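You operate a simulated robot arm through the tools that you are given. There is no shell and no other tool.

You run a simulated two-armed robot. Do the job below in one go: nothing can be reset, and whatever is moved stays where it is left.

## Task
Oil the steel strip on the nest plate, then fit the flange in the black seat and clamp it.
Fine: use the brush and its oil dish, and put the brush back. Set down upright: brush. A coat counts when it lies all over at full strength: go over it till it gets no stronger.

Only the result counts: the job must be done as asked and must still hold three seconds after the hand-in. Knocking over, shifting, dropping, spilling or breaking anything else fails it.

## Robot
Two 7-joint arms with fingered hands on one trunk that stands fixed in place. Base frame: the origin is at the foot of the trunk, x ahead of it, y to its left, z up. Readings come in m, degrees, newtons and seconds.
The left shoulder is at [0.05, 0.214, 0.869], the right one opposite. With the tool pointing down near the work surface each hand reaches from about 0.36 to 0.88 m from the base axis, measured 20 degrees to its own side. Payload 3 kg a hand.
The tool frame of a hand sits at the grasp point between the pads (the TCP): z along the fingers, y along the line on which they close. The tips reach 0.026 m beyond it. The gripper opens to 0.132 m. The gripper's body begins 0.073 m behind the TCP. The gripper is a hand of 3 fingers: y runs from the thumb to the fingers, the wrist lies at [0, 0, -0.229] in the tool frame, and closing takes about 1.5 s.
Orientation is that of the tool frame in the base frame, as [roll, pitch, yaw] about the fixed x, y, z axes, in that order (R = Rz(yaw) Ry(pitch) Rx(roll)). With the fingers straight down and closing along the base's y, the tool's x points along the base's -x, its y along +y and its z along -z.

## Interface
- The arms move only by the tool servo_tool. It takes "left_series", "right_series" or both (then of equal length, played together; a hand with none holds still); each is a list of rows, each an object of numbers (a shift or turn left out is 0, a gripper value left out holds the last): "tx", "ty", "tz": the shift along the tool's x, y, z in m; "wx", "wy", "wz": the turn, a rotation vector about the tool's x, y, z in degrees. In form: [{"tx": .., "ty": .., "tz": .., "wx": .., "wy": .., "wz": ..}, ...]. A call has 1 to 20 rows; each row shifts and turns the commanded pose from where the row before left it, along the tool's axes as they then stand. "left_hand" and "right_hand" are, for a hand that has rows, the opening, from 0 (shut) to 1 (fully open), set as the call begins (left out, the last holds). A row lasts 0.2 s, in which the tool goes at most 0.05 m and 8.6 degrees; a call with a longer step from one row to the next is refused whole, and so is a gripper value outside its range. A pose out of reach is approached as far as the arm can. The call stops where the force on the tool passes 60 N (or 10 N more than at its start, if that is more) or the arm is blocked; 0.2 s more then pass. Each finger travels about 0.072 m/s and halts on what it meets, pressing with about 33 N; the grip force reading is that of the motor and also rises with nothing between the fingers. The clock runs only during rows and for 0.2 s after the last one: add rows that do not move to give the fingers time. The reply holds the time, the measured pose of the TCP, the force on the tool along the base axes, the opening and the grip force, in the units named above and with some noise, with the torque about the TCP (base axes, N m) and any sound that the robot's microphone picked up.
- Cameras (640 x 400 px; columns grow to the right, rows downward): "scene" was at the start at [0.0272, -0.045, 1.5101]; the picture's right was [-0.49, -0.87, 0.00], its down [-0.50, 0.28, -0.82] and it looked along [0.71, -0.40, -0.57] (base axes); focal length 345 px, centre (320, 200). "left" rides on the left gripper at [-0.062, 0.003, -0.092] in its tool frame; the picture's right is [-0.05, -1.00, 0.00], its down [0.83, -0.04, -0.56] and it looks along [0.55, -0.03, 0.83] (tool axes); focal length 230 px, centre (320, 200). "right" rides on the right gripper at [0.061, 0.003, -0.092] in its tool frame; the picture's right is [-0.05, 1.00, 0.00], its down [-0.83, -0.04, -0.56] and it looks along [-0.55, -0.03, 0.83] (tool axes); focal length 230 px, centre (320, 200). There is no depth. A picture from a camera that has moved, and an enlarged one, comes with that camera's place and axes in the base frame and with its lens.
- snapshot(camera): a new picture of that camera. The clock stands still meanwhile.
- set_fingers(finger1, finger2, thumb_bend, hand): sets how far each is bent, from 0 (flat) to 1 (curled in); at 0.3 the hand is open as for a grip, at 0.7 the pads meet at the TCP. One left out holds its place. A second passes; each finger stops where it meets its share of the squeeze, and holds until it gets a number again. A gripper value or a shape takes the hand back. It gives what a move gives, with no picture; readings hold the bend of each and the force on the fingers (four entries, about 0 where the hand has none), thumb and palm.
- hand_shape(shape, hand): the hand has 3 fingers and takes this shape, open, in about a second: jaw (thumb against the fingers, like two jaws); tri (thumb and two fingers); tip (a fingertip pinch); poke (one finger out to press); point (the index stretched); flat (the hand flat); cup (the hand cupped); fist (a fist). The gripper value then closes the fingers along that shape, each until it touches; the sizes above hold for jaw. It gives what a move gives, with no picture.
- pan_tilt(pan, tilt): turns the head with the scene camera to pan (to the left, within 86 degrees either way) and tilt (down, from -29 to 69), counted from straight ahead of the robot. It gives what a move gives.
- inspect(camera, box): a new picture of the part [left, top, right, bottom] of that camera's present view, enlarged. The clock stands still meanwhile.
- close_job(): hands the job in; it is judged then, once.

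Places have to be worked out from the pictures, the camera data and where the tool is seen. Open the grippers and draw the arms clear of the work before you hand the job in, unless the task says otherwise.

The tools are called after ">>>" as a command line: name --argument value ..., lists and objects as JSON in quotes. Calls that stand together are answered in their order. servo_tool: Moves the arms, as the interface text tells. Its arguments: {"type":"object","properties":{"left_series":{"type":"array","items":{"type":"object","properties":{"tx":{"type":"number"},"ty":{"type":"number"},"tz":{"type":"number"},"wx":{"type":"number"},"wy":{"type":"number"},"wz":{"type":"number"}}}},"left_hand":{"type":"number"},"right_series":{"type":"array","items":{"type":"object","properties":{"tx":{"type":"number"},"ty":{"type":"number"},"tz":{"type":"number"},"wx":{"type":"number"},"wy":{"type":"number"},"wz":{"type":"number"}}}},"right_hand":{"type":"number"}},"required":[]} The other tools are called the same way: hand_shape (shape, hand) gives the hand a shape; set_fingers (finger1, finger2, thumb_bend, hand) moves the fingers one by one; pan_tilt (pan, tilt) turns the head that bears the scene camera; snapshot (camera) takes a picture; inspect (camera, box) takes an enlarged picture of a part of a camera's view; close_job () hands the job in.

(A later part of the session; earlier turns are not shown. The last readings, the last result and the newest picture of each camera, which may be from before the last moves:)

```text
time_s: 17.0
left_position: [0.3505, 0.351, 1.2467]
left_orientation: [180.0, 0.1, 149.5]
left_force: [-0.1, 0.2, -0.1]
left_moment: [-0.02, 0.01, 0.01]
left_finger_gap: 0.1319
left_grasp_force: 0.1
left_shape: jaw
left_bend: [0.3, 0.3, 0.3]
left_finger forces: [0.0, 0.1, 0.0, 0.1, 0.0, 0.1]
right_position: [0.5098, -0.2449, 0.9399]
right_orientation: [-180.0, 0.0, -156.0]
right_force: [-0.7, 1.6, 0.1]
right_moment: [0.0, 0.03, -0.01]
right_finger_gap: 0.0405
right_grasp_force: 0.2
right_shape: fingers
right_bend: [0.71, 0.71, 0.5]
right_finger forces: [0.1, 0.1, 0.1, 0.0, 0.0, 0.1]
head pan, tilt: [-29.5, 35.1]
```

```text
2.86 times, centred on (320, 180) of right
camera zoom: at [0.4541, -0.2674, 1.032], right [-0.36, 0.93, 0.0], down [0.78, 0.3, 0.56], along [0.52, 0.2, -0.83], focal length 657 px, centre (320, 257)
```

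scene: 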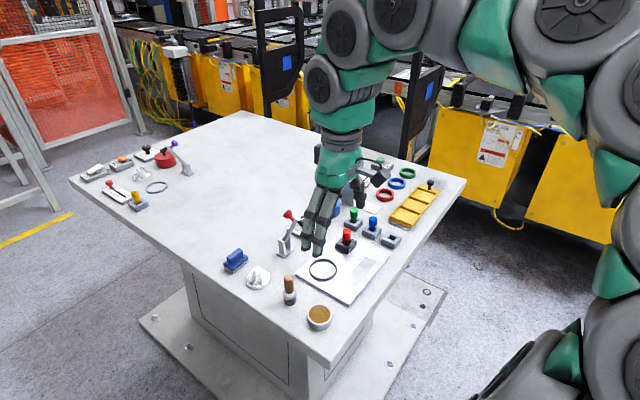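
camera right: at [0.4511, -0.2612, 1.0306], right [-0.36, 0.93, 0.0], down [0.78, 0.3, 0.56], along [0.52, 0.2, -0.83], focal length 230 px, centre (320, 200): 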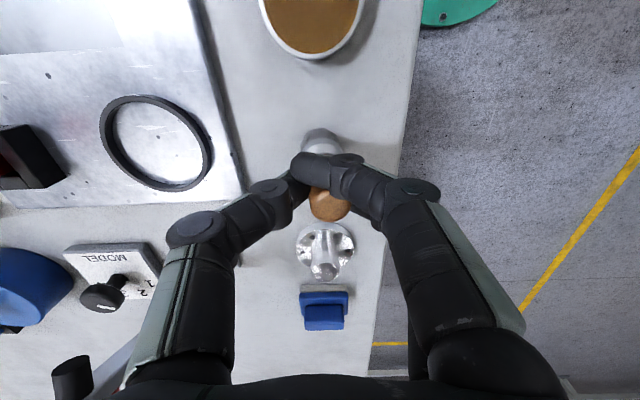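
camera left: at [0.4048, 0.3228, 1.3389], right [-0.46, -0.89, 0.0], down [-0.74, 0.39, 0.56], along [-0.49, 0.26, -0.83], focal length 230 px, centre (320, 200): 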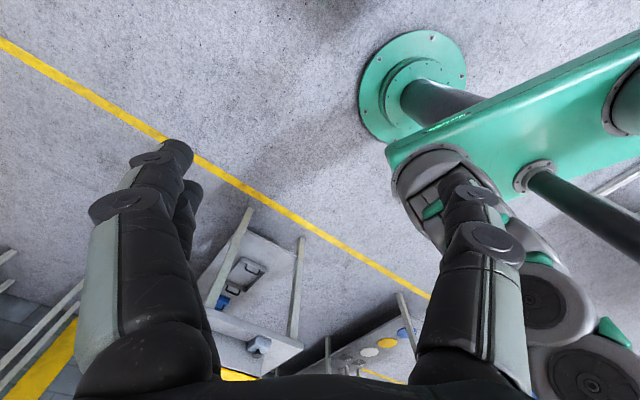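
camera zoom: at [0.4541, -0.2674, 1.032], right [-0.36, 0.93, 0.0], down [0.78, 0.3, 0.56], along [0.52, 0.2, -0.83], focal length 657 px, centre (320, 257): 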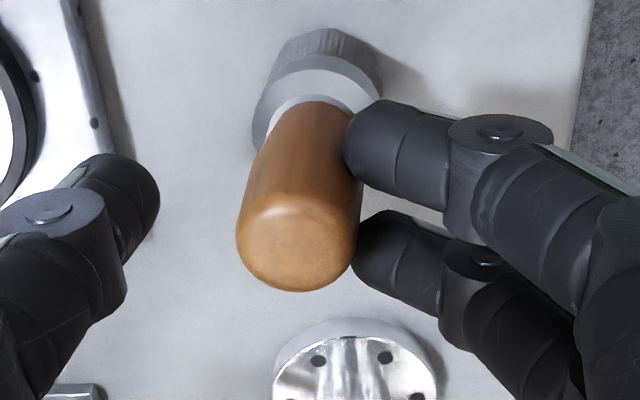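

The brush stands upright by itself again, about 7 mm nearer the robot in x than the TCP, so the first grip was off-centre. I'll open, rise, and try the "tri" shape in the air to see how it closes.

>>> servo_tool --right_series '[{}, {}, {}, {}, {}, {"tz": -0.01}, {"tz": -0.02}, {"tz": -0.03}, {"tz": -0.03}, {"tz": -0.03}, {}]' --right_hand 1

>>> hand_shape --shape "tri" --hand "right"

>>> snapshot --camera "right"

>>> servo_tool --right_series '[{}, {}, {}, {}, {}, {}, {}, {}]' --right_hand 0.1

>>> snapshot --camera "right"

>>> inspect --camera "scene" --box '[230, 190, 390, 330]'

```text
time_s: 19.4
left_position: [0.3505, 0.3504, 1.2481]
left_orientation: [180.0, 0.0, 149.5]
left_force: [0.4, 0.7, 1.1]
left_moment: [-0.01, 0.0, 0.03]
left_finger_gap: 0.1317
left_grasp_force: 0.1
left_shape: jaw
left_bend: [0.3, 0.3, 0.3]
left_finger forces: [0.0, 0.0, 0.0, 0.1, 0.0, 0.1]
right_position: [0.5122, -0.2453, 1.0603]
right_orientation: [180.0, -0.1, -156.0]
right_force: [0.6, 0.0, -0.8]
right_moment: [0.0, 0.01, 0.04]
right_finger_gap: 0.1319
right_grasp_force: 0.0
right_shape: jaw
right_bend: [0.3, 0.3, 0.3]
right_finger forces: [0.0, 0.0, 0.0, 0.0, 0.0, 0.0]
head pan, tilt: [-29.5, 35.1]
```

```text
time_s: 20.3
left_position: [0.352, 0.3505, 1.2476]
left_orientation: [180.0, 0.0, 149.5]
left_force: [-0.2, 0.3, -0.5]
left_moment: [-0.03, -0.03, 0.0]
left_finger_gap: 0.1318
left_grasp_force: 0.0
left_shape: jaw
left_bend: [0.3, 0.3, 0.3]
left_finger forces: [0.0, 0.0, 0.0, 0.0, 0.0, 0.0]
right_position: [0.511, -0.2461, 1.0589]
right_orientation: [180.0, -0.1, -155.9]
right_force: [0.4, -0.5, -0.3]
right_moment: [0.03, 0.01, -0.02]
right_finger_gap: 0.1321
right_grasp_force: 0.1
right_shape: tri
right_bend: [0.3, 0.3, 0.3]
right_finger forces: [0.1, 0.0, 0.0, 0.1, 0.0, 0.0]
head pan, tilt: [-29.5, 35.1]
```

```text
taken
camera right: at [0.455, -0.2678, 1.1517], right [-0.36, 0.93, 0.0], down [0.78, 0.3, 0.56], along [0.52, 0.2, -0.83], focal length 230 px, centre (320, 200)
```

right: 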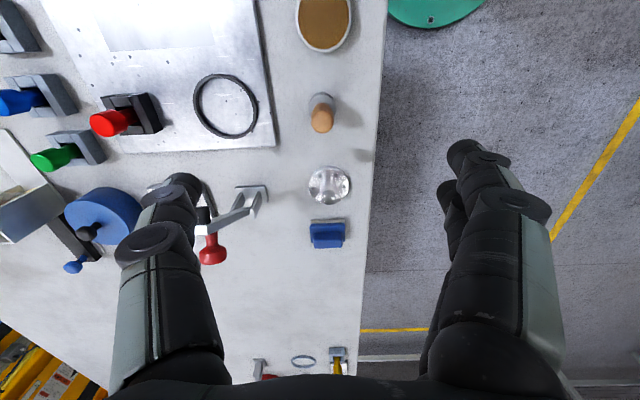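

```text
time_s: 22.1
left_position: [0.3501, 0.3522, 1.2477]
left_orientation: [180.0, 0.1, 149.4]
left_force: [0.6, -0.4, 0.3]
left_moment: [-0.02, -0.01, 0.03]
left_finger_gap: 0.1318
left_grasp_force: 0.0
left_shape: jaw
left_bend: [0.3, 0.3, 0.3]
left_finger forces: [0.0, 0.0, 0.1, 0.0, 0.0, 0.0]
right_position: [0.5118, -0.2453, 1.0598]
right_orientation: [180.0, 0.0, -155.9]
right_force: [1.3, 0.4, 0.2]
right_moment: [-0.01, -0.01, 0.0]
right_finger_gap: 0.0136
right_grasp_force: 0.1
right_shape: tri
right_bend: [0.72, 0.72, 0.7]
right_finger forces: [0.0, 0.1, 0.0, 0.1, 0.0, 0.0]
head pan, tilt: [-29.5, 35.1]
```

```text
taken
camera right: at [0.455, -0.2678, 1.1517], right [-0.36, 0.93, 0.0], down [0.78, 0.3, 0.56], along [0.52, 0.2, -0.83], focal length 230 px, centre (320, 200)
```

right: 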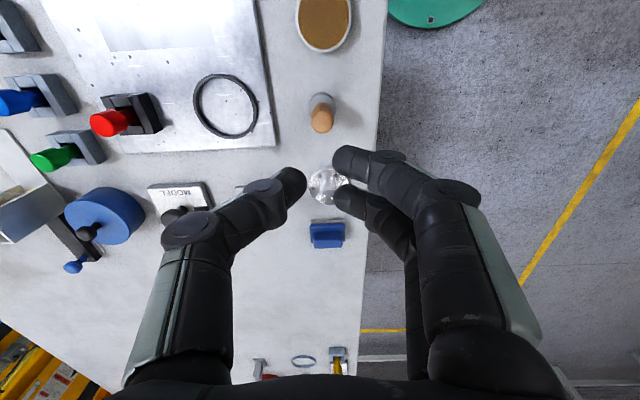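

```text
2.86 times, centred on (310, 260) of scene
camera zoom: at [0.0272, -0.045, 1.5101], right [-0.49, -0.87, 0.0], down [-0.5, 0.28, -0.82], along [0.71, -0.4, -0.57], focal length 985 px, centre (349, 29)
```

zoom: 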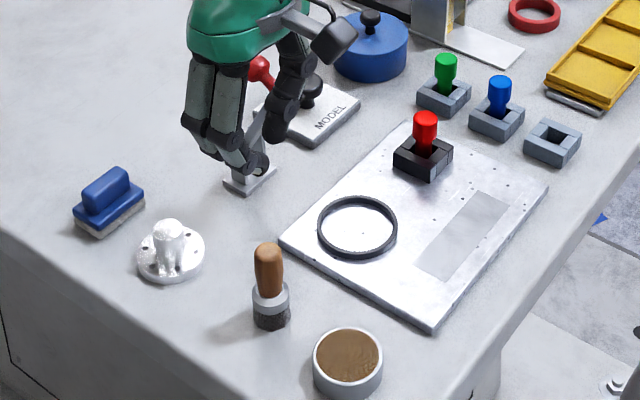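

The "tri" shape closes like the jaw, with the thumb centred between the two fingers, so the problem was the 5 mm x offset. I'll measure the brush position again.

>>> inspect --camera "right" --box '[260, 80, 380, 155]'

>>> inspect --camera "scene" --box '[270, 265, 320, 315]'

```text
5.33 times, centred on (320, 118) of right
camera zoom: at [0.455, -0.2678, 1.1517], right [-0.36, 0.93, 0.0], down [0.78, 0.3, 0.56], along [0.52, 0.2, -0.83], focal length 1227 px, centre (320, 640)
```

zoom: 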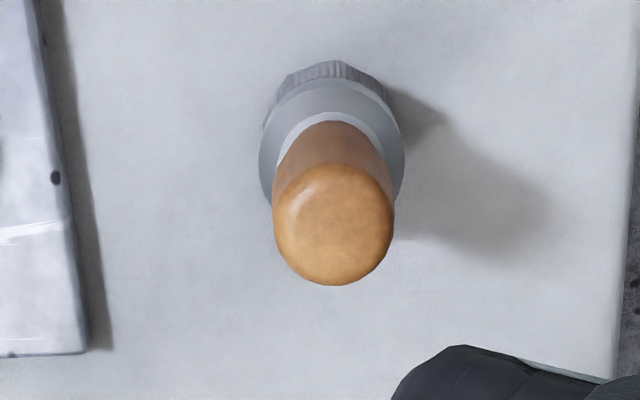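

```text
8.00 times, centred on (295, 290) of scene
camera zoom: at [0.0272, -0.045, 1.5101], right [-0.49, -0.87, 0.0], down [-0.5, 0.28, -0.82], along [0.71, -0.4, -0.57], focal length 2759 px, centre (520, -520)
```

zoom: 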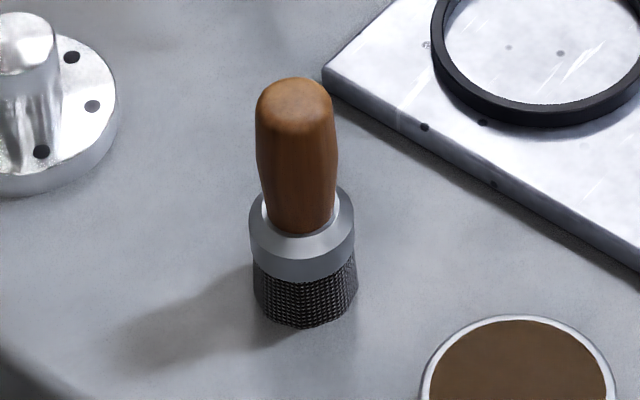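

The brush now stands at about (0.506, -0.246). In the grip its handle sat about 8° tilted about tool x, because the thumb touches higher than the fingers. I'll pre-tilt the hand by that angle so the grip fits the upright brush, and descend part of the way to look.

>>> hand_shape --shape "jaw" --hand "right"

>>> servo_tool --right_series '[{"tx": 0.0052, "ty": 0.0018}, {"wx": -4}, {"wx": -4}, {"tz": 0.025, "ty": -0.0035}, {"tz": 0.025, "ty": -0.0035}, {"tz": 0.02, "ty": -0.0028}, {}]'

>>> snapshot --camera "right"

```text
time_s: 23.0
left_position: [0.3508, 0.3518, 1.2467]
left_orientation: [179.9, 0.0, 149.6]
left_force: [-0.2, -0.2, -0.1]
left_moment: [0.01, 0.0, 0.01]
left_finger_gap: 0.1321
left_grasp_force: 0.1
left_shape: jaw
left_bend: [0.3, 0.3, 0.3]
left_finger forces: [0.0, 0.0, 0.1, 0.1, 0.0, 0.1]
right_position: [0.5123, -0.2456, 1.0592]
right_orientation: [179.9, 0.0, -156.1]
right_force: [-0.2, 0.4, -0.3]
right_moment: [0.02, 0.0, 0.01]
right_finger_gap: 0.1318
right_grasp_force: 0.1
right_shape: jaw
right_bend: [0.3, 0.3, 0.3]
right_finger forces: [0.0, 0.0, 0.1, 0.0, 0.1, 0.0]
head pan, tilt: [-29.5, 35.1]
```

```text
time_s: 24.6
left_position: [0.3511, 0.3515, 1.2468]
left_orientation: [179.9, 0.0, 149.4]
left_force: [-0.7, -0.9, -0.1]
left_moment: [0.02, 0.01, 0.04]
left_finger_gap: 0.1319
left_grasp_force: 0.1
left_shape: jaw
left_bend: [0.3, 0.3, 0.3]
left_finger forces: [0.0, 0.0, 0.0, 0.0, 0.0, 0.0]
right_position: [0.5049, -0.2459, 0.9891]
right_orientation: [172.0, -0.1, -155.9]
right_force: [0.2, -0.3, 0.5]
right_moment: [0.02, 0.01, 0.0]
right_finger_gap: 0.1318
right_grasp_force: 0.1
right_shape: jaw
right_bend: [0.3, 0.3, 0.3]
right_finger forces: [0.0, 0.1, 0.0, 0.0, 0.0, 0.0]
head pan, tilt: [-29.5, 35.1]
```

```text
taken
camera right: at [0.4537, -0.2792, 1.0807], right [-0.35, 0.92, 0.14], down [0.81, 0.23, 0.54], along [0.47, 0.31, -0.83], focal length 230 px, centre (320, 200)
```

right: 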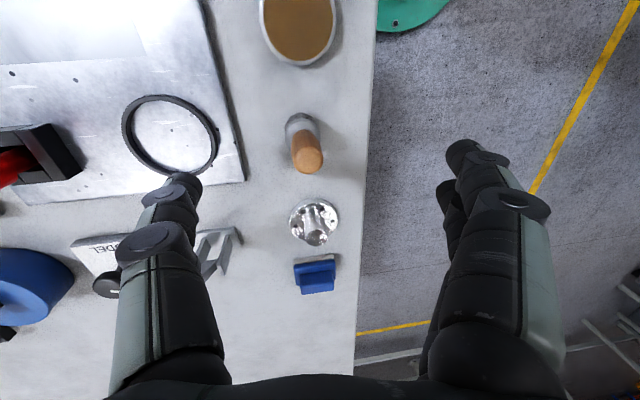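

The handle lines up with the TCP to within 2 mm. I'll descend to the grip height and close.

>>> servo_tool --right_series '[{"tx": 0.001, "tz": 0.02, "ty": -0.0028}, {"tz": 0.02, "ty": -0.0028}, {"tz": 0.0105, "ty": -0.0015}, {}]'

>>> inspect --camera "right" --box '[240, 110, 400, 250]'

>>> servo_tool --right_series '[{}, {}, {}, {}, {}, {}, {}, {}, {}, {}]' --right_hand 0

>>> inspect --camera "right" --box '[240, 110, 400, 250]'

>>> inspect --camera "scene" --box '[260, 240, 340, 310]'

```text
time_s: 25.6
left_position: [0.3513, 0.3513, 1.2467]
left_orientation: [179.9, -0.1, 149.4]
left_force: [-0.2, 0.0, 0.4]
left_moment: [0.0, -0.01, 0.01]
left_finger_gap: 0.132
left_grasp_force: 0.0
left_shape: jaw
left_bend: [0.3, 0.3, 0.3]
left_finger forces: [0.0, 0.1, 0.1, 0.1, 0.0, 0.0]
right_position: [0.5043, -0.2462, 0.9387]
right_orientation: [172.0, 0.0, -156.1]
right_force: [-0.3, -0.7, 0.0]
right_moment: [0.01, 0.0, -0.03]
right_finger_gap: 0.1318
right_grasp_force: 0.1
right_shape: jaw
right_bend: [0.3, 0.3, 0.3]
right_finger forces: [0.0, 0.0, 0.0, 0.0, 0.0, 0.0]
head pan, tilt: [-29.5, 35.1]
```

```text
2.86 times, centred on (320, 180) of right
camera zoom: at [0.4524, -0.2802, 1.0299], right [-0.35, 0.92, 0.14], down [0.81, 0.23, 0.54], along [0.47, 0.31, -0.83], focal length 657 px, centre (320, 257)
```

zoom: 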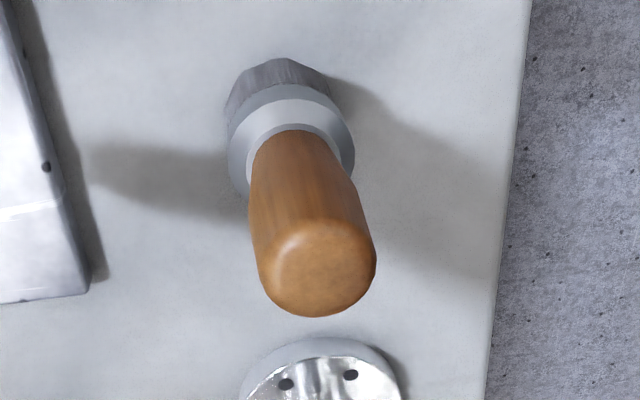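

```text
time_s: 27.8
left_position: [0.3502, 0.3504, 1.2448]
left_orientation: [180.0, -0.1, 149.5]
left_force: [0.3, 0.7, -0.4]
left_moment: [0.0, 0.04, -0.05]
left_finger_gap: 0.1319
left_grasp_force: 0.1
left_shape: jaw
left_bend: [0.3, 0.3, 0.3]
left_finger forces: [0.1, 0.1, 0.1, 0.0, 0.0, 0.0]
right_position: [0.5049, -0.2463, 0.9391]
right_orientation: [172.0, 0.0, -156.0]
right_force: [-0.2, -0.3, 0.3]
right_moment: [-0.02, -0.02, 0.01]
right_finger_gap: 0.0066
right_grasp_force: 32.8
right_shape: jaw
right_bend: [0.71, 0.71, 0.7]
right_finger forces: [0.4, 21.5, 0.0, 0.0, 26.7, 0.1]
head pan, tilt: [-29.5, 35.1]
```

```text
2.86 times, centred on (320, 180) of right
camera zoom: at [0.4525, -0.2803, 1.0301], right [-0.35, 0.92, 0.14], down [0.81, 0.23, 0.54], along [0.47, 0.31, -0.83], focal length 657 px, centre (320, 257)
```

zoom: 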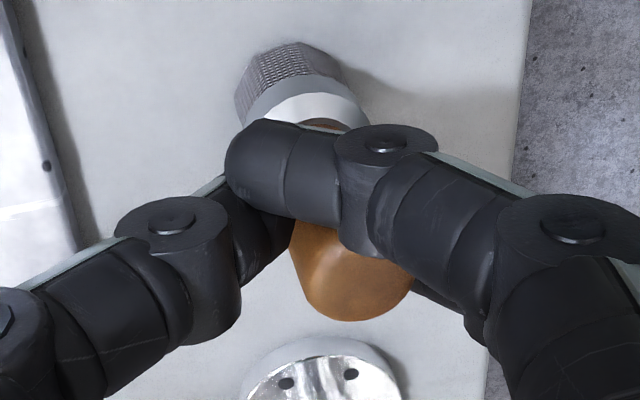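

```text
5.71 times, centred on (300, 275) of scene
camera zoom: at [0.0272, -0.045, 1.5101], right [-0.49, -0.87, 0.0], down [-0.5, 0.28, -0.82], along [0.71, -0.4, -0.57], focal length 1970 px, centre (434, -229)
```

zoom: 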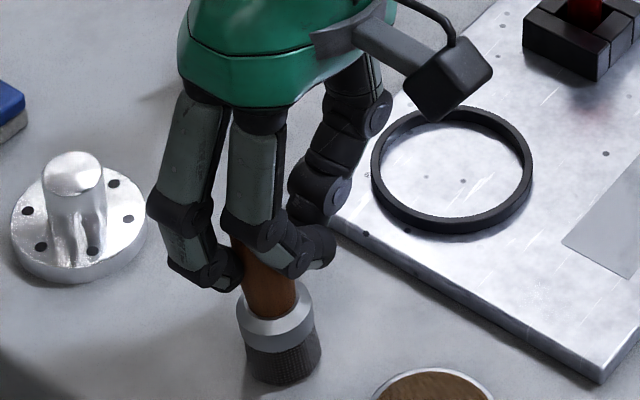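

Finger 1 again carries no load, so the handle sits towards finger 2, the far one. I'll open, shift the hand 4 mm towards the far side (−x) and grip again.

>>> servo_tool --right_series '[{}, {}, {}, {}, {}, {}]' --right_hand 1

>>> inspect --camera "right" --box '[240, 110, 400, 250]'

```text
time_s: 29.2
left_position: [0.3503, 0.3522, 1.2476]
left_orientation: [-179.9, -0.1, 149.5]
left_force: [0.5, 0.0, 0.4]
left_moment: [0.01, 0.02, 0.01]
left_finger_gap: 0.1317
left_grasp_force: 0.0
left_shape: jaw
left_bend: [0.3, 0.3, 0.3]
left_finger forces: [0.0, 0.0, 0.0, 0.0, 0.1, 0.0]
right_position: [0.504, -0.2471, 0.9393]
right_orientation: [172.0, 0.0, -155.9]
right_force: [0.3, 0.9, 0.7]
right_moment: [0.03, -0.04, 0.01]
right_finger_gap: 0.1321
right_grasp_force: 0.2
right_shape: jaw
right_bend: [0.3, 0.3, 0.3]
right_finger forces: [0.1, 0.0, 0.1, 0.1, 0.0, 0.0]
head pan, tilt: [-29.5, 35.1]
```

```text
2.86 times, centred on (320, 180) of right
camera zoom: at [0.4525, -0.2803, 1.03], right [-0.35, 0.92, 0.14], down [0.81, 0.23, 0.54], along [0.47, 0.31, -0.83], focal length 657 px, centre (320, 257)
```

zoom: 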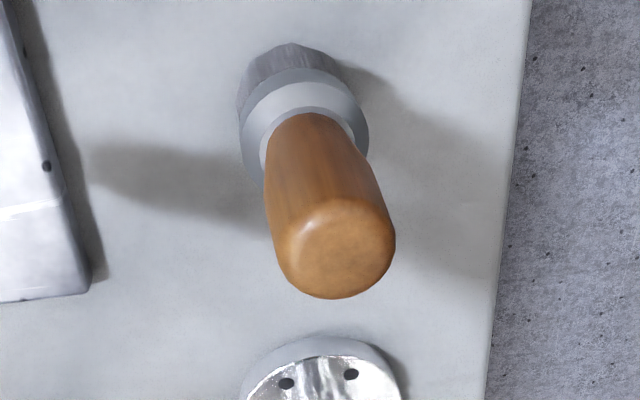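

The brush stands upright and now sits about 3.5 mm towards the near finger, which is the shift I wanted. I'll centre y and close again.

>>> servo_tool --right_series '[{"ty": 0.002}, {}]'

>>> servo_tool --right_series '[{}, {}, {}, {}, {}, {}, {}, {}, {}, {}]' --right_hand 0

>>> inspect --camera "right" --box '[240, 110, 400, 250]'

>>> inspect --camera "scene" --box '[260, 240, 340, 310]'

```text
time_s: 29.8
left_position: [0.3501, 0.3506, 1.2475]
left_orientation: [180.0, -0.1, 149.5]
left_force: [0.3, 0.3, -0.9]
left_moment: [0.02, 0.0, 0.0]
left_finger_gap: 0.1315
left_grasp_force: 0.0
left_shape: jaw
left_bend: [0.3, 0.3, 0.3]
left_finger forces: [0.0, 0.1, 0.1, 0.0, 0.0, 0.0]
right_position: [0.5031, -0.2428, 0.9389]
right_orientation: [171.9, 0.0, -156.0]
right_force: [-0.4, 0.4, 1.0]
right_moment: [-0.02, 0.0, 0.02]
right_finger_gap: 0.1318
right_grasp_force: 0.0
right_shape: jaw
right_bend: [0.3, 0.3, 0.3]
right_finger forces: [0.1, 0.0, 0.1, 0.0, 0.0, 0.0]
head pan, tilt: [-29.5, 35.1]
```

```text
time_s: 32.0
left_position: [0.3505, 0.3517, 1.248]
left_orientation: [180.0, 0.0, 149.6]
left_force: [-0.1, -0.2, 0.8]
left_moment: [0.01, 0.01, 0.0]
left_finger_gap: 0.1317
left_grasp_force: 0.2
left_shape: jaw
left_bend: [0.3, 0.3, 0.3]
left_finger forces: [0.1, 0.1, 0.1, 0.0, 0.0, 0.0]
right_position: [0.504, -0.2448, 0.9391]
right_orientation: [172.0, 0.0, -156.0]
right_force: [0.2, 0.8, -0.2]
right_moment: [-0.01, 0.03, 0.01]
right_finger_gap: 0.0117
right_grasp_force: 33.3
right_shape: jaw
right_bend: [0.71, 0.72, 0.7]
right_finger forces: [14.1, 16.3, 0.0, 0.0, 29.0, 0.0]
head pan, tilt: [-29.5, 35.1]
```

```text
2.86 times, centred on (320, 180) of right
camera zoom: at [0.4518, -0.2782, 1.0304], right [-0.35, 0.92, 0.14], down [0.81, 0.23, 0.54], along [0.47, 0.31, -0.83], focal length 657 px, centre (320, 257)
```

zoom: 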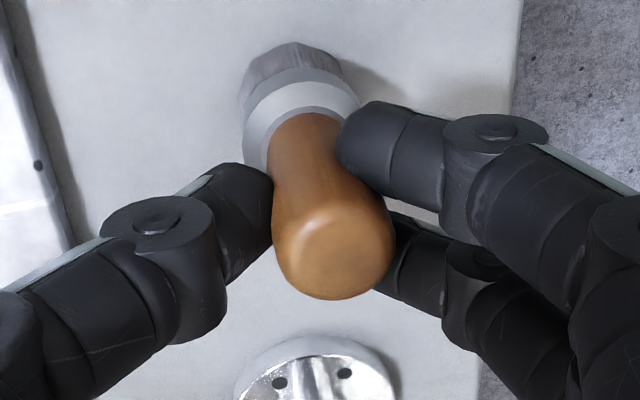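

```text
5.71 times, centred on (300, 275) of scene
camera zoom: at [0.0272, -0.045, 1.5101], right [-0.49, -0.87, 0.0], down [-0.5, 0.28, -0.82], along [0.71, -0.4, -0.57], focal length 1970 px, centre (434, -229)
```

zoom: 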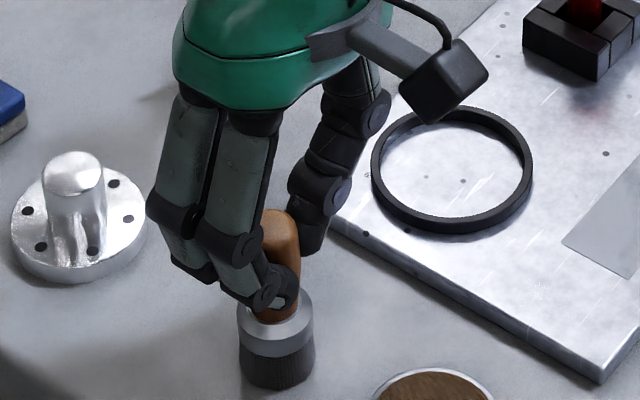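

The forces are now balanced (14, 16 and 29 N) and the brush is upright. I'll lift 5 cm and check.

>>> servo_tool --right_series '[{"tz": -0.0099, "ty": 0.0014}, {"tz": -0.0198, "ty": 0.0028}, {"tz": -0.0198, "ty": 0.0028}, {}]'

>>> inspect --camera "right" --box '[240, 110, 400, 250]'

>>> inspect --camera "scene" --box '[260, 230, 340, 300]'

```text
time_s: 33.0
left_position: [0.3498, 0.3507, 1.2464]
left_orientation: [-179.9, 0.0, 149.5]
left_force: [0.5, -0.3, 1.0]
left_moment: [0.03, -0.01, 0.02]
left_finger_gap: 0.1317
left_grasp_force: 0.0
left_shape: jaw
left_bend: [0.3, 0.3, 0.3]
left_finger forces: [0.0, 0.0, 0.0, 0.0, 0.0, 0.0]
right_position: [0.5048, -0.2442, 0.9882]
right_orientation: [172.0, 0.0, -156.0]
right_force: [0.6, -0.1, -1.9]
right_moment: [0.01, 0.01, -0.02]
right_finger_gap: 0.0118
right_grasp_force: 33.6
right_shape: jaw
right_bend: [0.71, 0.72, 0.7]
right_finger forces: [14.5, 16.7, 0.0, 0.1, 28.9, 0.1]
head pan, tilt: [-29.5, 35.1]
```

```text
2.86 times, centred on (320, 180) of right
camera zoom: at [0.4523, -0.278, 1.0805], right [-0.36, 0.92, 0.14], down [0.81, 0.23, 0.54], along [0.47, 0.31, -0.83], focal length 657 px, centre (320, 257)
```

zoom: 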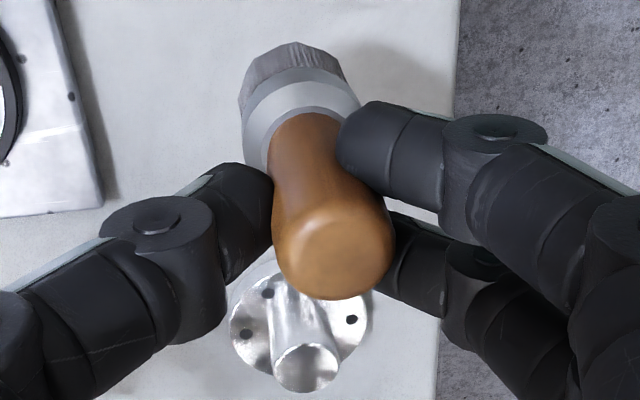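

```text
5.71 times, centred on (300, 265) of scene
camera zoom: at [0.0272, -0.045, 1.5101], right [-0.49, -0.87, 0.0], down [-0.5, 0.28, -0.82], along [0.71, -0.4, -0.57], focal length 1970 px, centre (434, -171)
```

zoom: 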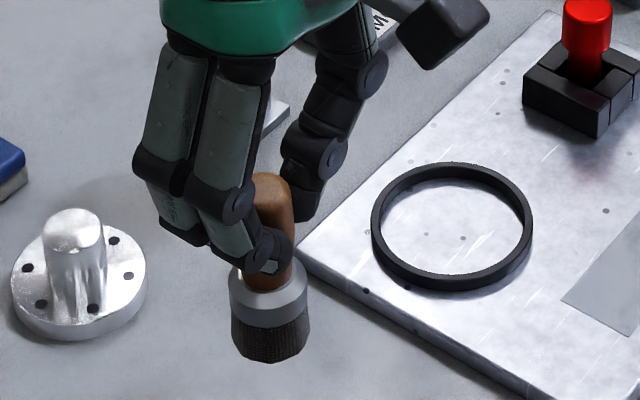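

The brush is held rigid and upright. I'll carry it above the oil dish, at about (0.427, -0.270) with its rim at about 0.892.

>>> servo_tool --right_series '[{"tz": -0.0119, "ty": 0.0017}, {"tx": 0.026, "ty": 0.002, "tz": 0.0003}, {"tx": 0.026, "ty": 0.002, "tz": 0.0003}, {"tx": 0.027, "ty": 0.002, "tz": 0.0003}, {}]'

>>> snapshot --camera "right"

>>> inspect --camera "scene" --box '[270, 250, 370, 340]'

```text
time_s: 34.2
left_position: [0.351, 0.3522, 1.248]
left_orientation: [-180.0, 0.0, 149.6]
left_force: [-0.8, -0.7, 0.9]
left_moment: [0.01, 0.01, 0.01]
left_finger_gap: 0.132
left_grasp_force: 0.0
left_shape: jaw
left_bend: [0.3, 0.3, 0.3]
left_finger forces: [0.0, 0.0, 0.0, 0.1, 0.1, 0.1]
right_position: [0.4291, -0.2722, 1.0008]
right_orientation: [172.1, 0.0, -156.1]
right_force: [0.5, 1.0, -0.9]
right_moment: [0.01, -0.02, 0.0]
right_finger_gap: 0.0119
right_grasp_force: 33.5
right_shape: jaw
right_bend: [0.71, 0.72, 0.7]
right_finger forces: [15.5, 17.3, 0.0, 0.0, 29.0, 0.0]
head pan, tilt: [-29.5, 35.1]
```

```text
taken
camera right: at [0.3776, -0.3051, 1.0928], right [-0.35, 0.92, 0.14], down [0.81, 0.23, 0.54], along [0.47, 0.31, -0.83], focal length 230 px, centre (320, 200)
```

right: 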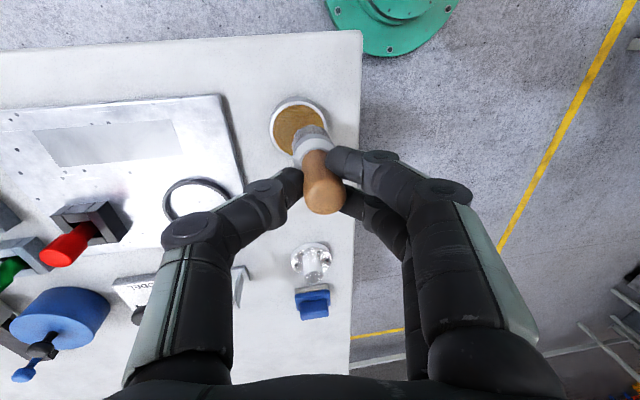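

```text
4.44 times, centred on (320, 295) of scene
camera zoom: at [0.0272, -0.045, 1.5101], right [-0.49, -0.87, 0.0], down [-0.5, 0.28, -0.82], along [0.71, -0.4, -0.57], focal length 1532 px, centre (320, -222)
```

zoom: 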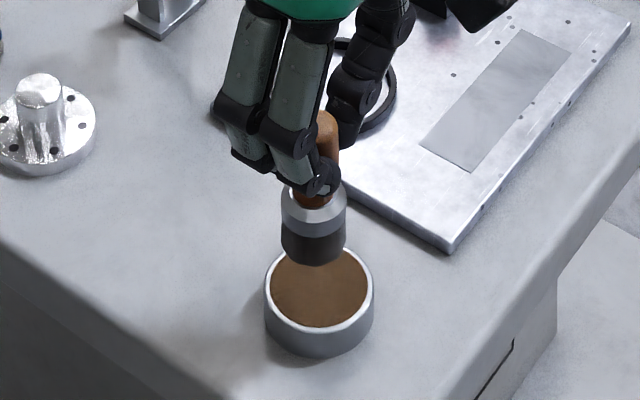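

The brush is nearly centred over the dish, about 3 mm off. I'll correct that and lower in steps until the bristles are about 12 mm into the oil.

>>> servo_tool --right_series '[{"tx": 0.0024, "ty": -0.002}, {"tz": 0.0149, "ty": -0.0021}, {"tz": 0.0149, "ty": -0.0021}, {"tz": 0.0079, "ty": -0.0011}, {}]'

>>> inspect --camera "scene" --box '[270, 250, 370, 340]'

>>> inspect --camera "right" --box '[240, 80, 400, 220]'

```text
time_s: 35.4
left_position: [0.3514, 0.3515, 1.2477]
left_orientation: [180.0, 0.0, 149.6]
left_force: [-0.5, -0.5, -0.2]
left_moment: [0.01, 0.01, 0.01]
left_finger_gap: 0.1322
left_grasp_force: 0.1
left_shape: jaw
left_bend: [0.3, 0.3, 0.3]
left_finger forces: [0.1, 0.0, 0.0, 0.0, 0.0, 0.1]
right_position: [0.4274, -0.2737, 0.9616]
right_orientation: [172.1, 0.0, -156.0]
right_force: [1.1, -0.2, -0.6]
right_moment: [-0.01, -0.04, 0.04]
right_finger_gap: 0.0119
right_grasp_force: 32.9
right_shape: jaw
right_bend: [0.71, 0.72, 0.7]
right_finger forces: [15.8, 17.6, 0.0, 0.0, 28.9, 0.0]
head pan, tilt: [-29.5, 35.1]
```

```text
4.44 times, centred on (320, 295) of scene
camera zoom: at [0.0272, -0.045, 1.5101], right [-0.49, -0.87, 0.0], down [-0.5, 0.28, -0.82], along [0.71, -0.4, -0.57], focal length 1532 px, centre (320, -222)
```

zoom: 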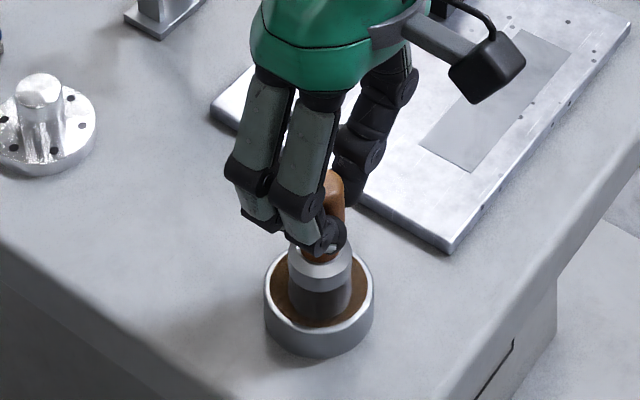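

```text
2.86 times, centred on (320, 150) of right
camera zoom: at [0.3759, -0.3076, 1.0541], right [-0.35, 0.92, 0.14], down [0.81, 0.23, 0.54], along [0.47, 0.3, -0.83], focal length 657 px, centre (320, 343)
```

zoom: 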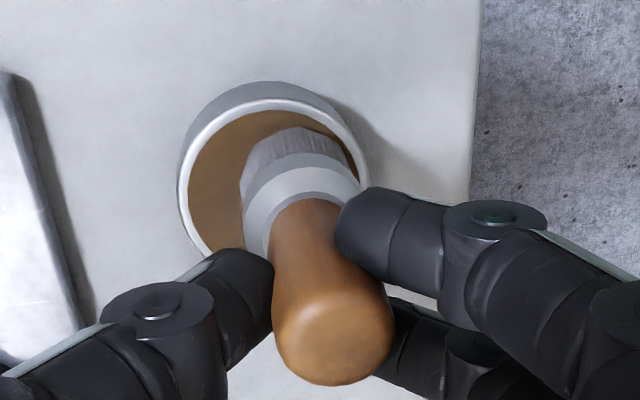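

Seen from the scene camera, the brush is about 6 mm towards the camera side of the dish. I'll correct by (-3.5, -4.8) mm and go 9 mm deeper.

>>> servo_tool --right_series '[{"tx": -0.0035, "ty": -0.0047, "tz": -0.0006}, {"tz": 0.005, "ty": -0.0007}, {"tz": 0.004, "ty": -0.0006}, {}]'

>>> inspect --camera "scene" --box '[270, 250, 370, 340]'

>>> inspect --camera "right" --box '[240, 80, 400, 220]'

```text
time_s: 36.4
left_position: [0.3497, 0.3512, 1.247]
left_orientation: [-179.9, 0.0, 149.4]
left_force: [0.1, -0.2, 0.2]
left_moment: [-0.01, 0.02, -0.01]
left_finger_gap: 0.1317
left_grasp_force: 0.0
left_shape: jaw
left_bend: [0.3, 0.3, 0.3]
left_finger forces: [0.0, 0.0, 0.0, 0.1, 0.1, 0.1]
right_position: [0.4334, -0.2757, 0.9536]
right_orientation: [172.1, 0.1, -156.0]
right_force: [-3.3, -4.7, 55.1]
right_moment: [0.16, 0.19, 0.06]
right_finger_gap: 0.0167
right_grasp_force: 33.0
right_shape: jaw
right_bend: [0.73, 0.73, 0.72]
right_finger forces: [25.7, 24.9, 0.0, 0.1, 45.9, 0.0]
head pan, tilt: [-29.5, 35.1]
```

```text
4.44 times, centred on (320, 295) of scene
camera zoom: at [0.0267, -0.0448, 1.5101], right [-0.49, -0.87, 0.0], down [-0.5, 0.28, -0.82], along [0.71, -0.4, -0.57], focal length 1532 px, centre (320, -222)
```

zoom: 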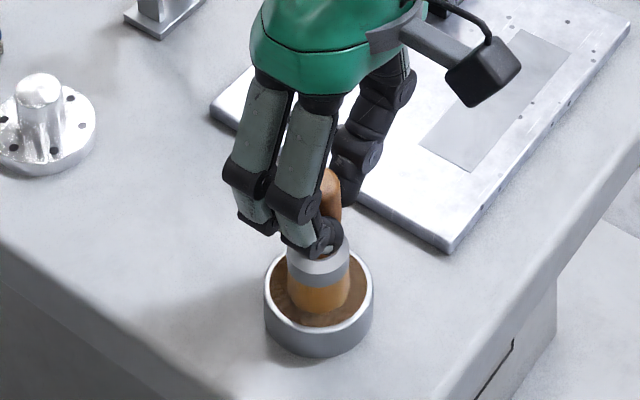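

```text
2.86 times, centred on (320, 150) of right
camera zoom: at [0.3813, -0.3101, 1.0455], right [-0.35, 0.93, 0.14], down [0.81, 0.23, 0.55], along [0.47, 0.3, -0.83], focal length 657 px, centre (320, 343)
```

zoom: 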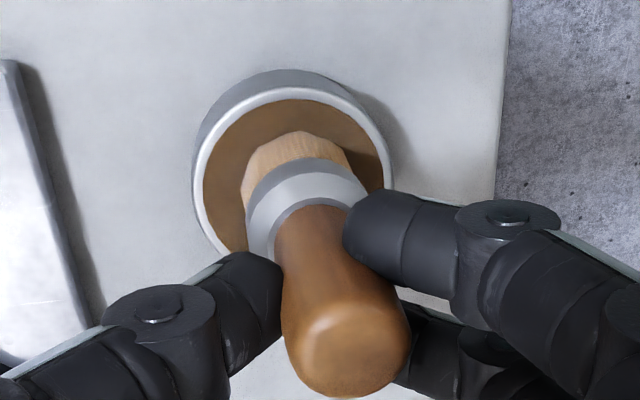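

The bristles turned amber, so the brush is wet, but it is pressing on the dish bottom with 55 N. I'll rise straight away and check the grip.

>>> servo_tool --right_series '[{"tz": -0.005, "ty": 0.0007}, {"tz": -0.0149, "ty": 0.0021}, {"tz": -0.0198, "ty": 0.0028}, {}]'

>>> inspect --camera "scene" --box '[270, 250, 370, 340]'

>>> inspect --camera "right" --box '[240, 80, 400, 220]'

```text
time_s: 37.4
left_position: [0.3514, 0.3511, 1.2468]
left_orientation: [180.0, 0.0, 149.5]
left_force: [-0.9, -0.1, -1.3]
left_moment: [-0.01, 0.02, -0.01]
left_finger_gap: 0.1319
left_grasp_force: 0.0
left_shape: jaw
left_bend: [0.3, 0.3, 0.3]
left_finger forces: [0.1, 0.0, 0.2, 0.1, 0.0, 0.0]
right_position: [0.4336, -0.2754, 0.9911]
right_orientation: [172.0, 0.0, -156.0]
right_force: [0.1, 0.3, -0.6]
right_moment: [-0.02, 0.01, 0.0]
right_finger_gap: 0.0138
right_grasp_force: 33.2
right_shape: jaw
right_bend: [0.72, 0.72, 0.71]
right_finger forces: [18.2, 19.6, 0.0, 0.1, 30.5, 0.0]
head pan, tilt: [-29.5, 35.1]
```

```text
4.44 times, centred on (320, 295) of scene
camera zoom: at [0.0272, -0.045, 1.5101], right [-0.49, -0.87, 0.0], down [-0.5, 0.28, -0.82], along [0.71, -0.4, -0.57], focal length 1532 px, centre (320, -222)
```

zoom: 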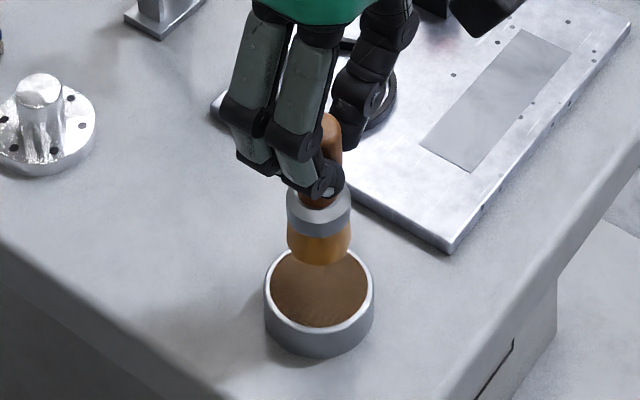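

```text
2.86 times, centred on (320, 150) of right
camera zoom: at [0.3816, -0.3099, 1.0845], right [-0.36, 0.92, 0.14], down [0.81, 0.23, 0.54], along [0.47, 0.31, -0.83], focal length 657 px, centre (320, 343)
```

zoom: 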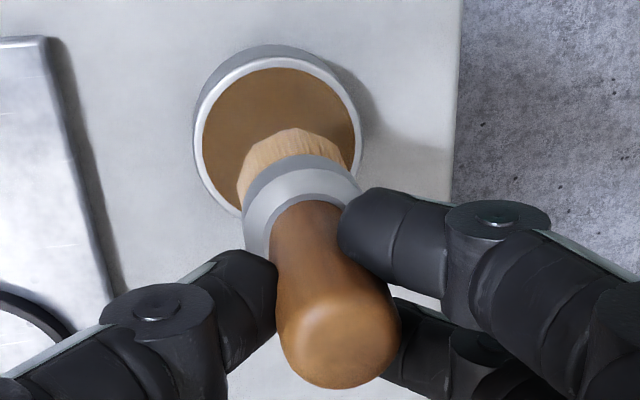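

The brush is wet (amber) and still upright, having slid up about 5 mm in the grip, so its bottom is about 72 mm below the TCP. Two views agree that the strip corners are about (0.536,-0.469), (0.505,-0.480), (0.460,-0.381) and (0.489,-0.370). I'll carry the brush to hover over the strip's near end.

>>> servo_tool --right_series '[{"tx": 0.003, "ty": -0.0388, "tz": -0.0055}, {"tx": 0.003, "ty": -0.0388, "tz": -0.0055}, {"tx": 0.003, "ty": -0.0388, "tz": -0.0055}, {}]'

>>> snapshot --camera "right"

>>> inspect --camera "scene" --box '[320, 220, 420, 310]'

```text
time_s: 38.4
left_position: [0.3516, 0.3513, 1.247]
left_orientation: [-179.9, 0.1, 149.6]
left_force: [0.6, -0.6, 0.1]
left_moment: [0.0, 0.02, 0.03]
left_finger_gap: 0.1317
left_grasp_force: 0.0
left_shape: jaw
left_bend: [0.3, 0.3, 0.3]
left_finger forces: [0.0, 0.0, 0.1, 0.1, 0.0, 0.1]
right_position: [0.4733, -0.3864, 0.9937]
right_orientation: [172.0, 0.0, -156.0]
right_force: [1.3, 0.5, -0.8]
right_moment: [-0.03, -0.01, -0.01]
right_finger_gap: 0.0138
right_grasp_force: 33.4
right_shape: jaw
right_bend: [0.72, 0.72, 0.71]
right_finger forces: [18.4, 19.7, 0.0, 0.0, 30.4, 0.1]
head pan, tilt: [-29.5, 35.1]
```

```text
taken
camera right: at [0.4211, -0.421, 1.0851], right [-0.36, 0.92, 0.14], down [0.81, 0.23, 0.54], along [0.47, 0.31, -0.83], focal length 230 px, centre (320, 200)
```

right: 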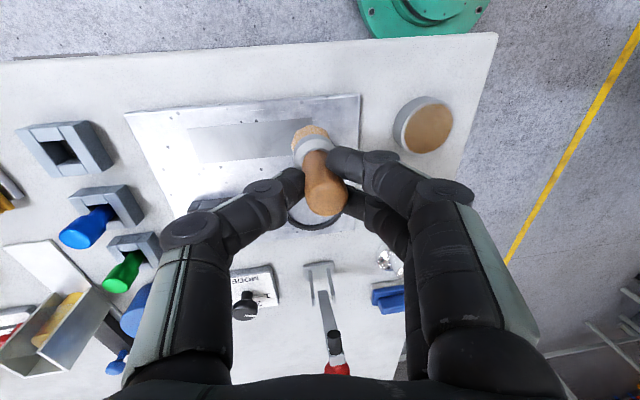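

```text
4.44 times, centred on (370, 265) of scene
camera zoom: at [0.0272, -0.045, 1.5101], right [-0.49, -0.87, 0.0], down [-0.5, 0.28, -0.82], along [0.71, -0.4, -0.57], focal length 1532 px, centre (98, -89)
```

zoom: 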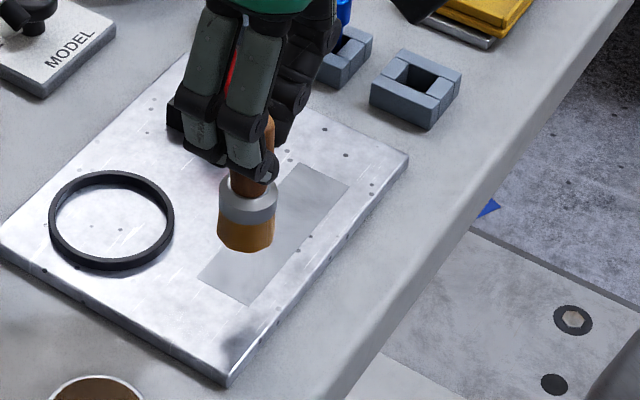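

The brush's bottom is at about z 0.920 over the strip's near end. I'll lower towards the plate (top about 0.872) and then use small steps to find contact.

>>> servo_tool --right_series '[{"tz": 0.0198, "ty": -0.0028}, {"tz": 0.0149, "ty": -0.0021}, {"tz": 0.005, "ty": -0.0007}, {}]'

>>> inspect --camera "scene" --box '[320, 220, 420, 310]'

```text
time_s: 39.4
left_position: [0.3508, 0.3514, 1.247]
left_orientation: [179.9, 0.0, 149.4]
left_force: [-0.2, 0.4, -0.8]
left_moment: [0.02, 0.01, 0.01]
left_finger_gap: 0.1319
left_grasp_force: 0.0
left_shape: jaw
left_bend: [0.3, 0.3, 0.3]
left_finger forces: [0.0, 0.0, 0.0, 0.0, 0.0, 0.0]
right_position: [0.4733, -0.3868, 0.9522]
right_orientation: [172.0, 0.0, -155.9]
right_force: [-0.4, -0.6, -0.2]
right_moment: [0.01, 0.02, 0.01]
right_finger_gap: 0.0136
right_grasp_force: 33.4
right_shape: jaw
right_bend: [0.72, 0.72, 0.71]
right_finger forces: [18.5, 19.8, 0.0, 0.0, 30.3, 0.0]
head pan, tilt: [-29.5, 35.1]
```

```text
4.44 times, centred on (370, 265) of scene
camera zoom: at [0.0272, -0.045, 1.5101], right [-0.49, -0.87, 0.0], down [-0.5, 0.28, -0.82], along [0.71, -0.4, -0.57], focal length 1532 px, centre (98, -89)
```

zoom: 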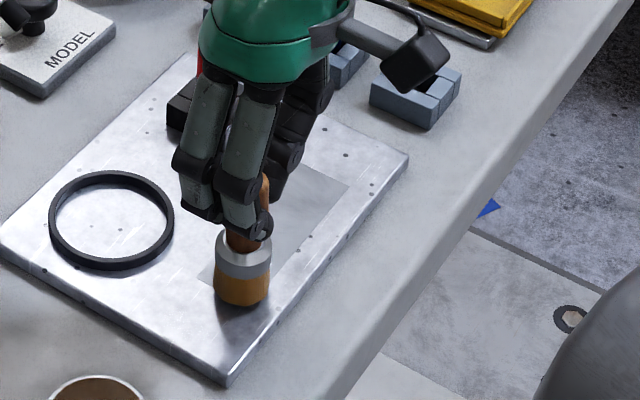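

There's no contact yet, with the bottom at about 0.879. I'll step down 2–3 mm at a time and watch the force.

>>> servo_tool --right_series '[{"tz": 0.003, "ty": -0.0004}, {}]'

>>> servo_tool --right_series '[{"tz": 0.002, "ty": -0.0003}, {}]'

>>> inspect --camera "scene" --box '[320, 220, 420, 310]'

```text
time_s: 40.0
left_position: [0.3511, 0.3519, 1.2468]
left_orientation: [-180.0, 0.0, 149.5]
left_force: [0.4, 0.0, 0.5]
left_moment: [0.01, -0.03, -0.01]
left_finger_gap: 0.132
left_grasp_force: 0.2
left_shape: jaw
left_bend: [0.3, 0.3, 0.3]
left_finger forces: [0.1, 0.0, 0.0, 0.0, 0.0, 0.0]
right_position: [0.4724, -0.3865, 0.9499]
right_orientation: [171.9, -0.1, -156.0]
right_force: [0.0, 0.4, -1.2]
right_moment: [-0.04, 0.01, -0.02]
right_finger_gap: 0.0137
right_grasp_force: 33.1
right_shape: jaw
right_bend: [0.72, 0.72, 0.71]
right_finger forces: [18.5, 19.8, 0.0, 0.0, 30.3, 0.1]
head pan, tilt: [-29.5, 35.1]
```

```text
time_s: 40.6
left_position: [0.3515, 0.3506, 1.248]
left_orientation: [-180.0, 0.0, 149.6]
left_force: [-0.8, 0.3, 0.0]
left_moment: [0.01, 0.01, -0.01]
left_finger_gap: 0.1319
left_grasp_force: 0.0
left_shape: jaw
left_bend: [0.3, 0.3, 0.3]
left_finger forces: [0.2, 0.1, 0.0, 0.0, 0.0, 0.0]
right_position: [0.4724, -0.3874, 0.9472]
right_orientation: [171.9, 0.0, -156.1]
right_force: [0.2, -0.2, -0.6]
right_moment: [-0.03, -0.01, 0.01]
right_finger_gap: 0.0137
right_grasp_force: 33.0
right_shape: jaw
right_bend: [0.72, 0.72, 0.71]
right_finger forces: [18.6, 19.9, 0.0, 0.1, 30.3, 0.1]
head pan, tilt: [-29.5, 35.1]
```

```text
4.44 times, centred on (370, 265) of scene
camera zoom: at [0.0272, -0.045, 1.5101], right [-0.49, -0.87, 0.0], down [-0.5, 0.28, -0.82], along [0.71, -0.4, -0.57], focal length 1532 px, centre (98, -89)
```

zoom: 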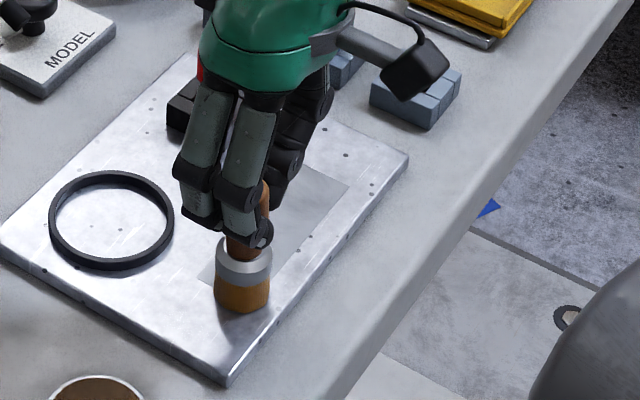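

Still no contact, so I'll continue in small steps.

>>> servo_tool --right_series '[{"tz": 0.002, "ty": -0.0003}, {}]'

>>> servo_tool --right_series '[{"tz": 0.001, "ty": -0.0001}, {}]'

>>> servo_tool --right_series '[{"tz": 0.001, "ty": -0.0001}, {}]'

```text
time_s: 41.2
left_position: [0.3508, 0.3512, 1.2476]
left_orientation: [180.0, -0.1, 149.4]
left_force: [0.3, -0.1, -0.1]
left_moment: [-0.04, 0.0, 0.03]
left_finger_gap: 0.1321
left_grasp_force: 0.1
left_shape: jaw
left_bend: [0.3, 0.3, 0.3]
left_finger forces: [0.0, 0.1, 0.1, 0.0, 0.1, 0.0]
right_position: [0.4729, -0.3865, 0.9467]
right_orientation: [172.0, 0.0, -156.0]
right_force: [-2.3, -0.9, 16.7]
right_moment: [0.03, 0.02, 0.02]
right_finger_gap: 0.0135
right_grasp_force: 32.4
right_shape: jaw
right_bend: [0.72, 0.72, 0.71]
right_finger forces: [21.0, 21.5, 0.0, 0.0, 32.8, 0.1]
head pan, tilt: [-29.5, 35.1]
```

```text
time_s: 41.8
left_position: [0.3511, 0.3512, 1.2469]
left_orientation: [180.0, 0.1, 149.5]
left_force: [0.3, 0.3, 0.1]
left_moment: [0.01, -0.01, -0.01]
left_finger_gap: 0.132
left_grasp_force: 0.2
left_shape: jaw
left_bend: [0.3, 0.3, 0.3]
left_finger forces: [0.0, 0.0, 0.1, 0.0, 0.0, 0.0]
right_position: [0.4723, -0.3874, 0.9444]
right_orientation: [172.0, 0.1, -156.0]
right_force: [-0.4, -0.6, 30.4]
right_moment: [0.13, 0.01, 0.04]
right_finger_gap: 0.0142
right_grasp_force: 33.2
right_shape: jaw
right_bend: [0.72, 0.72, 0.72]
right_finger forces: [23.0, 24.0, 0.1, 0.0, 37.2, 0.0]
head pan, tilt: [-29.5, 35.1]
```

```text
time_s: 42.4
left_position: [0.3501, 0.3519, 1.2475]
left_orientation: [180.0, 0.0, 149.6]
left_force: [-0.6, -0.6, 0.3]
left_moment: [0.01, -0.04, 0.01]
left_finger_gap: 0.1321
left_grasp_force: 0.0
left_shape: jaw
left_bend: [0.3, 0.3, 0.3]
left_finger forces: [0.0, 0.0, 0.0, 0.0, 0.1, 0.0]
right_position: [0.4724, -0.387, 0.9449]
right_orientation: [172.0, 0.1, -156.1]
right_force: [-0.1, -3.2, 43.8]
right_moment: [0.07, 0.05, 0.0]
right_finger_gap: 0.0151
right_grasp_force: 33.3
right_shape: jaw
right_bend: [0.72, 0.73, 0.72]
right_finger forces: [24.7, 25.5, 0.1, 0.1, 42.3, 0.0]
head pan, tilt: [-29.5, 35.1]
```

Contact is at TCP z of about 0.9465 and I'm pressing with 44 N. I'll ease off to roughly 10 N and make a first slow stroke along the strip (tool −y).

>>> servo_tool --right_series '[{"tz": -0.0022, "ty": 0.0003}, {}]'

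>>> servo_tool --right_series '[{"ty": -0.0095, "tz": -0.00134}, {"ty": -0.0095, "tz": -0.00134}, {"ty": -0.0095, "tz": -0.00134}, {}]'

>>> inspect --camera "scene" --box '[320, 220, 420, 310]'

>>> inspect --camera "right" --box '[180, 60, 380, 220]'

```text
time_s: 43.0
left_position: [0.3506, 0.3529, 1.2459]
left_orientation: [-179.9, 0.0, 149.5]
left_force: [0.0, 0.5, -0.7]
left_moment: [-0.01, 0.0, -0.01]
left_finger_gap: 0.1319
left_grasp_force: 0.0
left_shape: jaw
left_bend: [0.3, 0.3, 0.3]
left_finger forces: [0.0, 0.0, 0.1, 0.0, 0.0, 0.0]
right_position: [0.4711, -0.3878, 0.946]
right_orientation: [171.9, 0.0, -156.0]
right_force: [0.3, -3.0, 14.4]
right_moment: [0.0, -0.01, 0.03]
right_finger_gap: 0.015
right_grasp_force: 33.4
right_shape: jaw
right_bend: [0.72, 0.73, 0.72]
right_finger forces: [21.2, 22.0, 0.0, 0.0, 36.0, 0.1]
head pan, tilt: [-29.5, 35.1]
```

```text
time_s: 44.0
left_position: [0.3511, 0.3522, 1.2473]
left_orientation: [180.0, 0.0, 149.4]
left_force: [-0.5, 0.3, 0.5]
left_moment: [-0.03, -0.01, -0.01]
left_finger_gap: 0.1318
left_grasp_force: 0.1
left_shape: jaw
left_bend: [0.3, 0.3, 0.3]
left_finger forces: [0.1, 0.0, 0.0, 0.1, 0.1, 0.0]
right_position: [0.4839, -0.4138, 0.9455]
right_orientation: [172.0, 0.0, -156.0]
right_force: [-3.1, 6.4, 18.1]
right_moment: [0.61, 0.23, -0.01]
right_finger_gap: 0.0149
right_grasp_force: 32.5
right_shape: jaw
right_bend: [0.73, 0.74, 0.7]
right_finger forces: [28.9, 30.0, 0.1, 0.0, 29.3, 0.0]
head pan, tilt: [-29.5, 35.1]
```

```text
4.44 times, centred on (370, 265) of scene
camera zoom: at [0.027, -0.0448, 1.5101], right [-0.49, -0.87, 0.0], down [-0.5, 0.28, -0.82], along [0.71, -0.4, -0.57], focal length 1532 px, centre (98, -89)
```

zoom: 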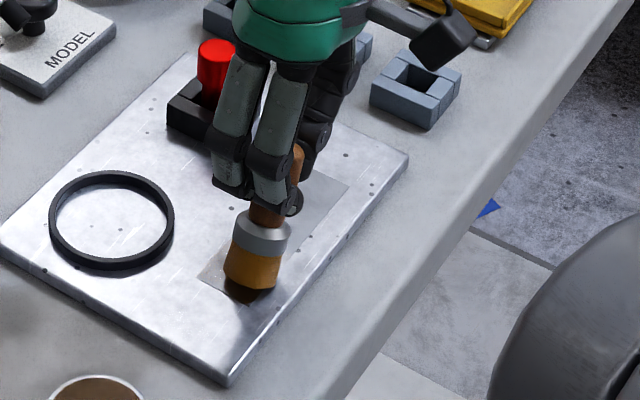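

```text
2.50 times, centred on (280, 140) of right
camera zoom: at [0.4326, -0.4479, 1.0374], right [-0.36, 0.92, 0.14], down [0.81, 0.23, 0.54], along [0.47, 0.31, -0.83], focal length 575 px, centre (420, 350)
```

zoom: 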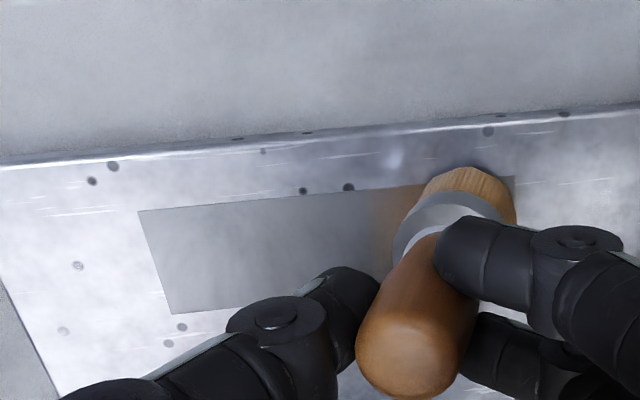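

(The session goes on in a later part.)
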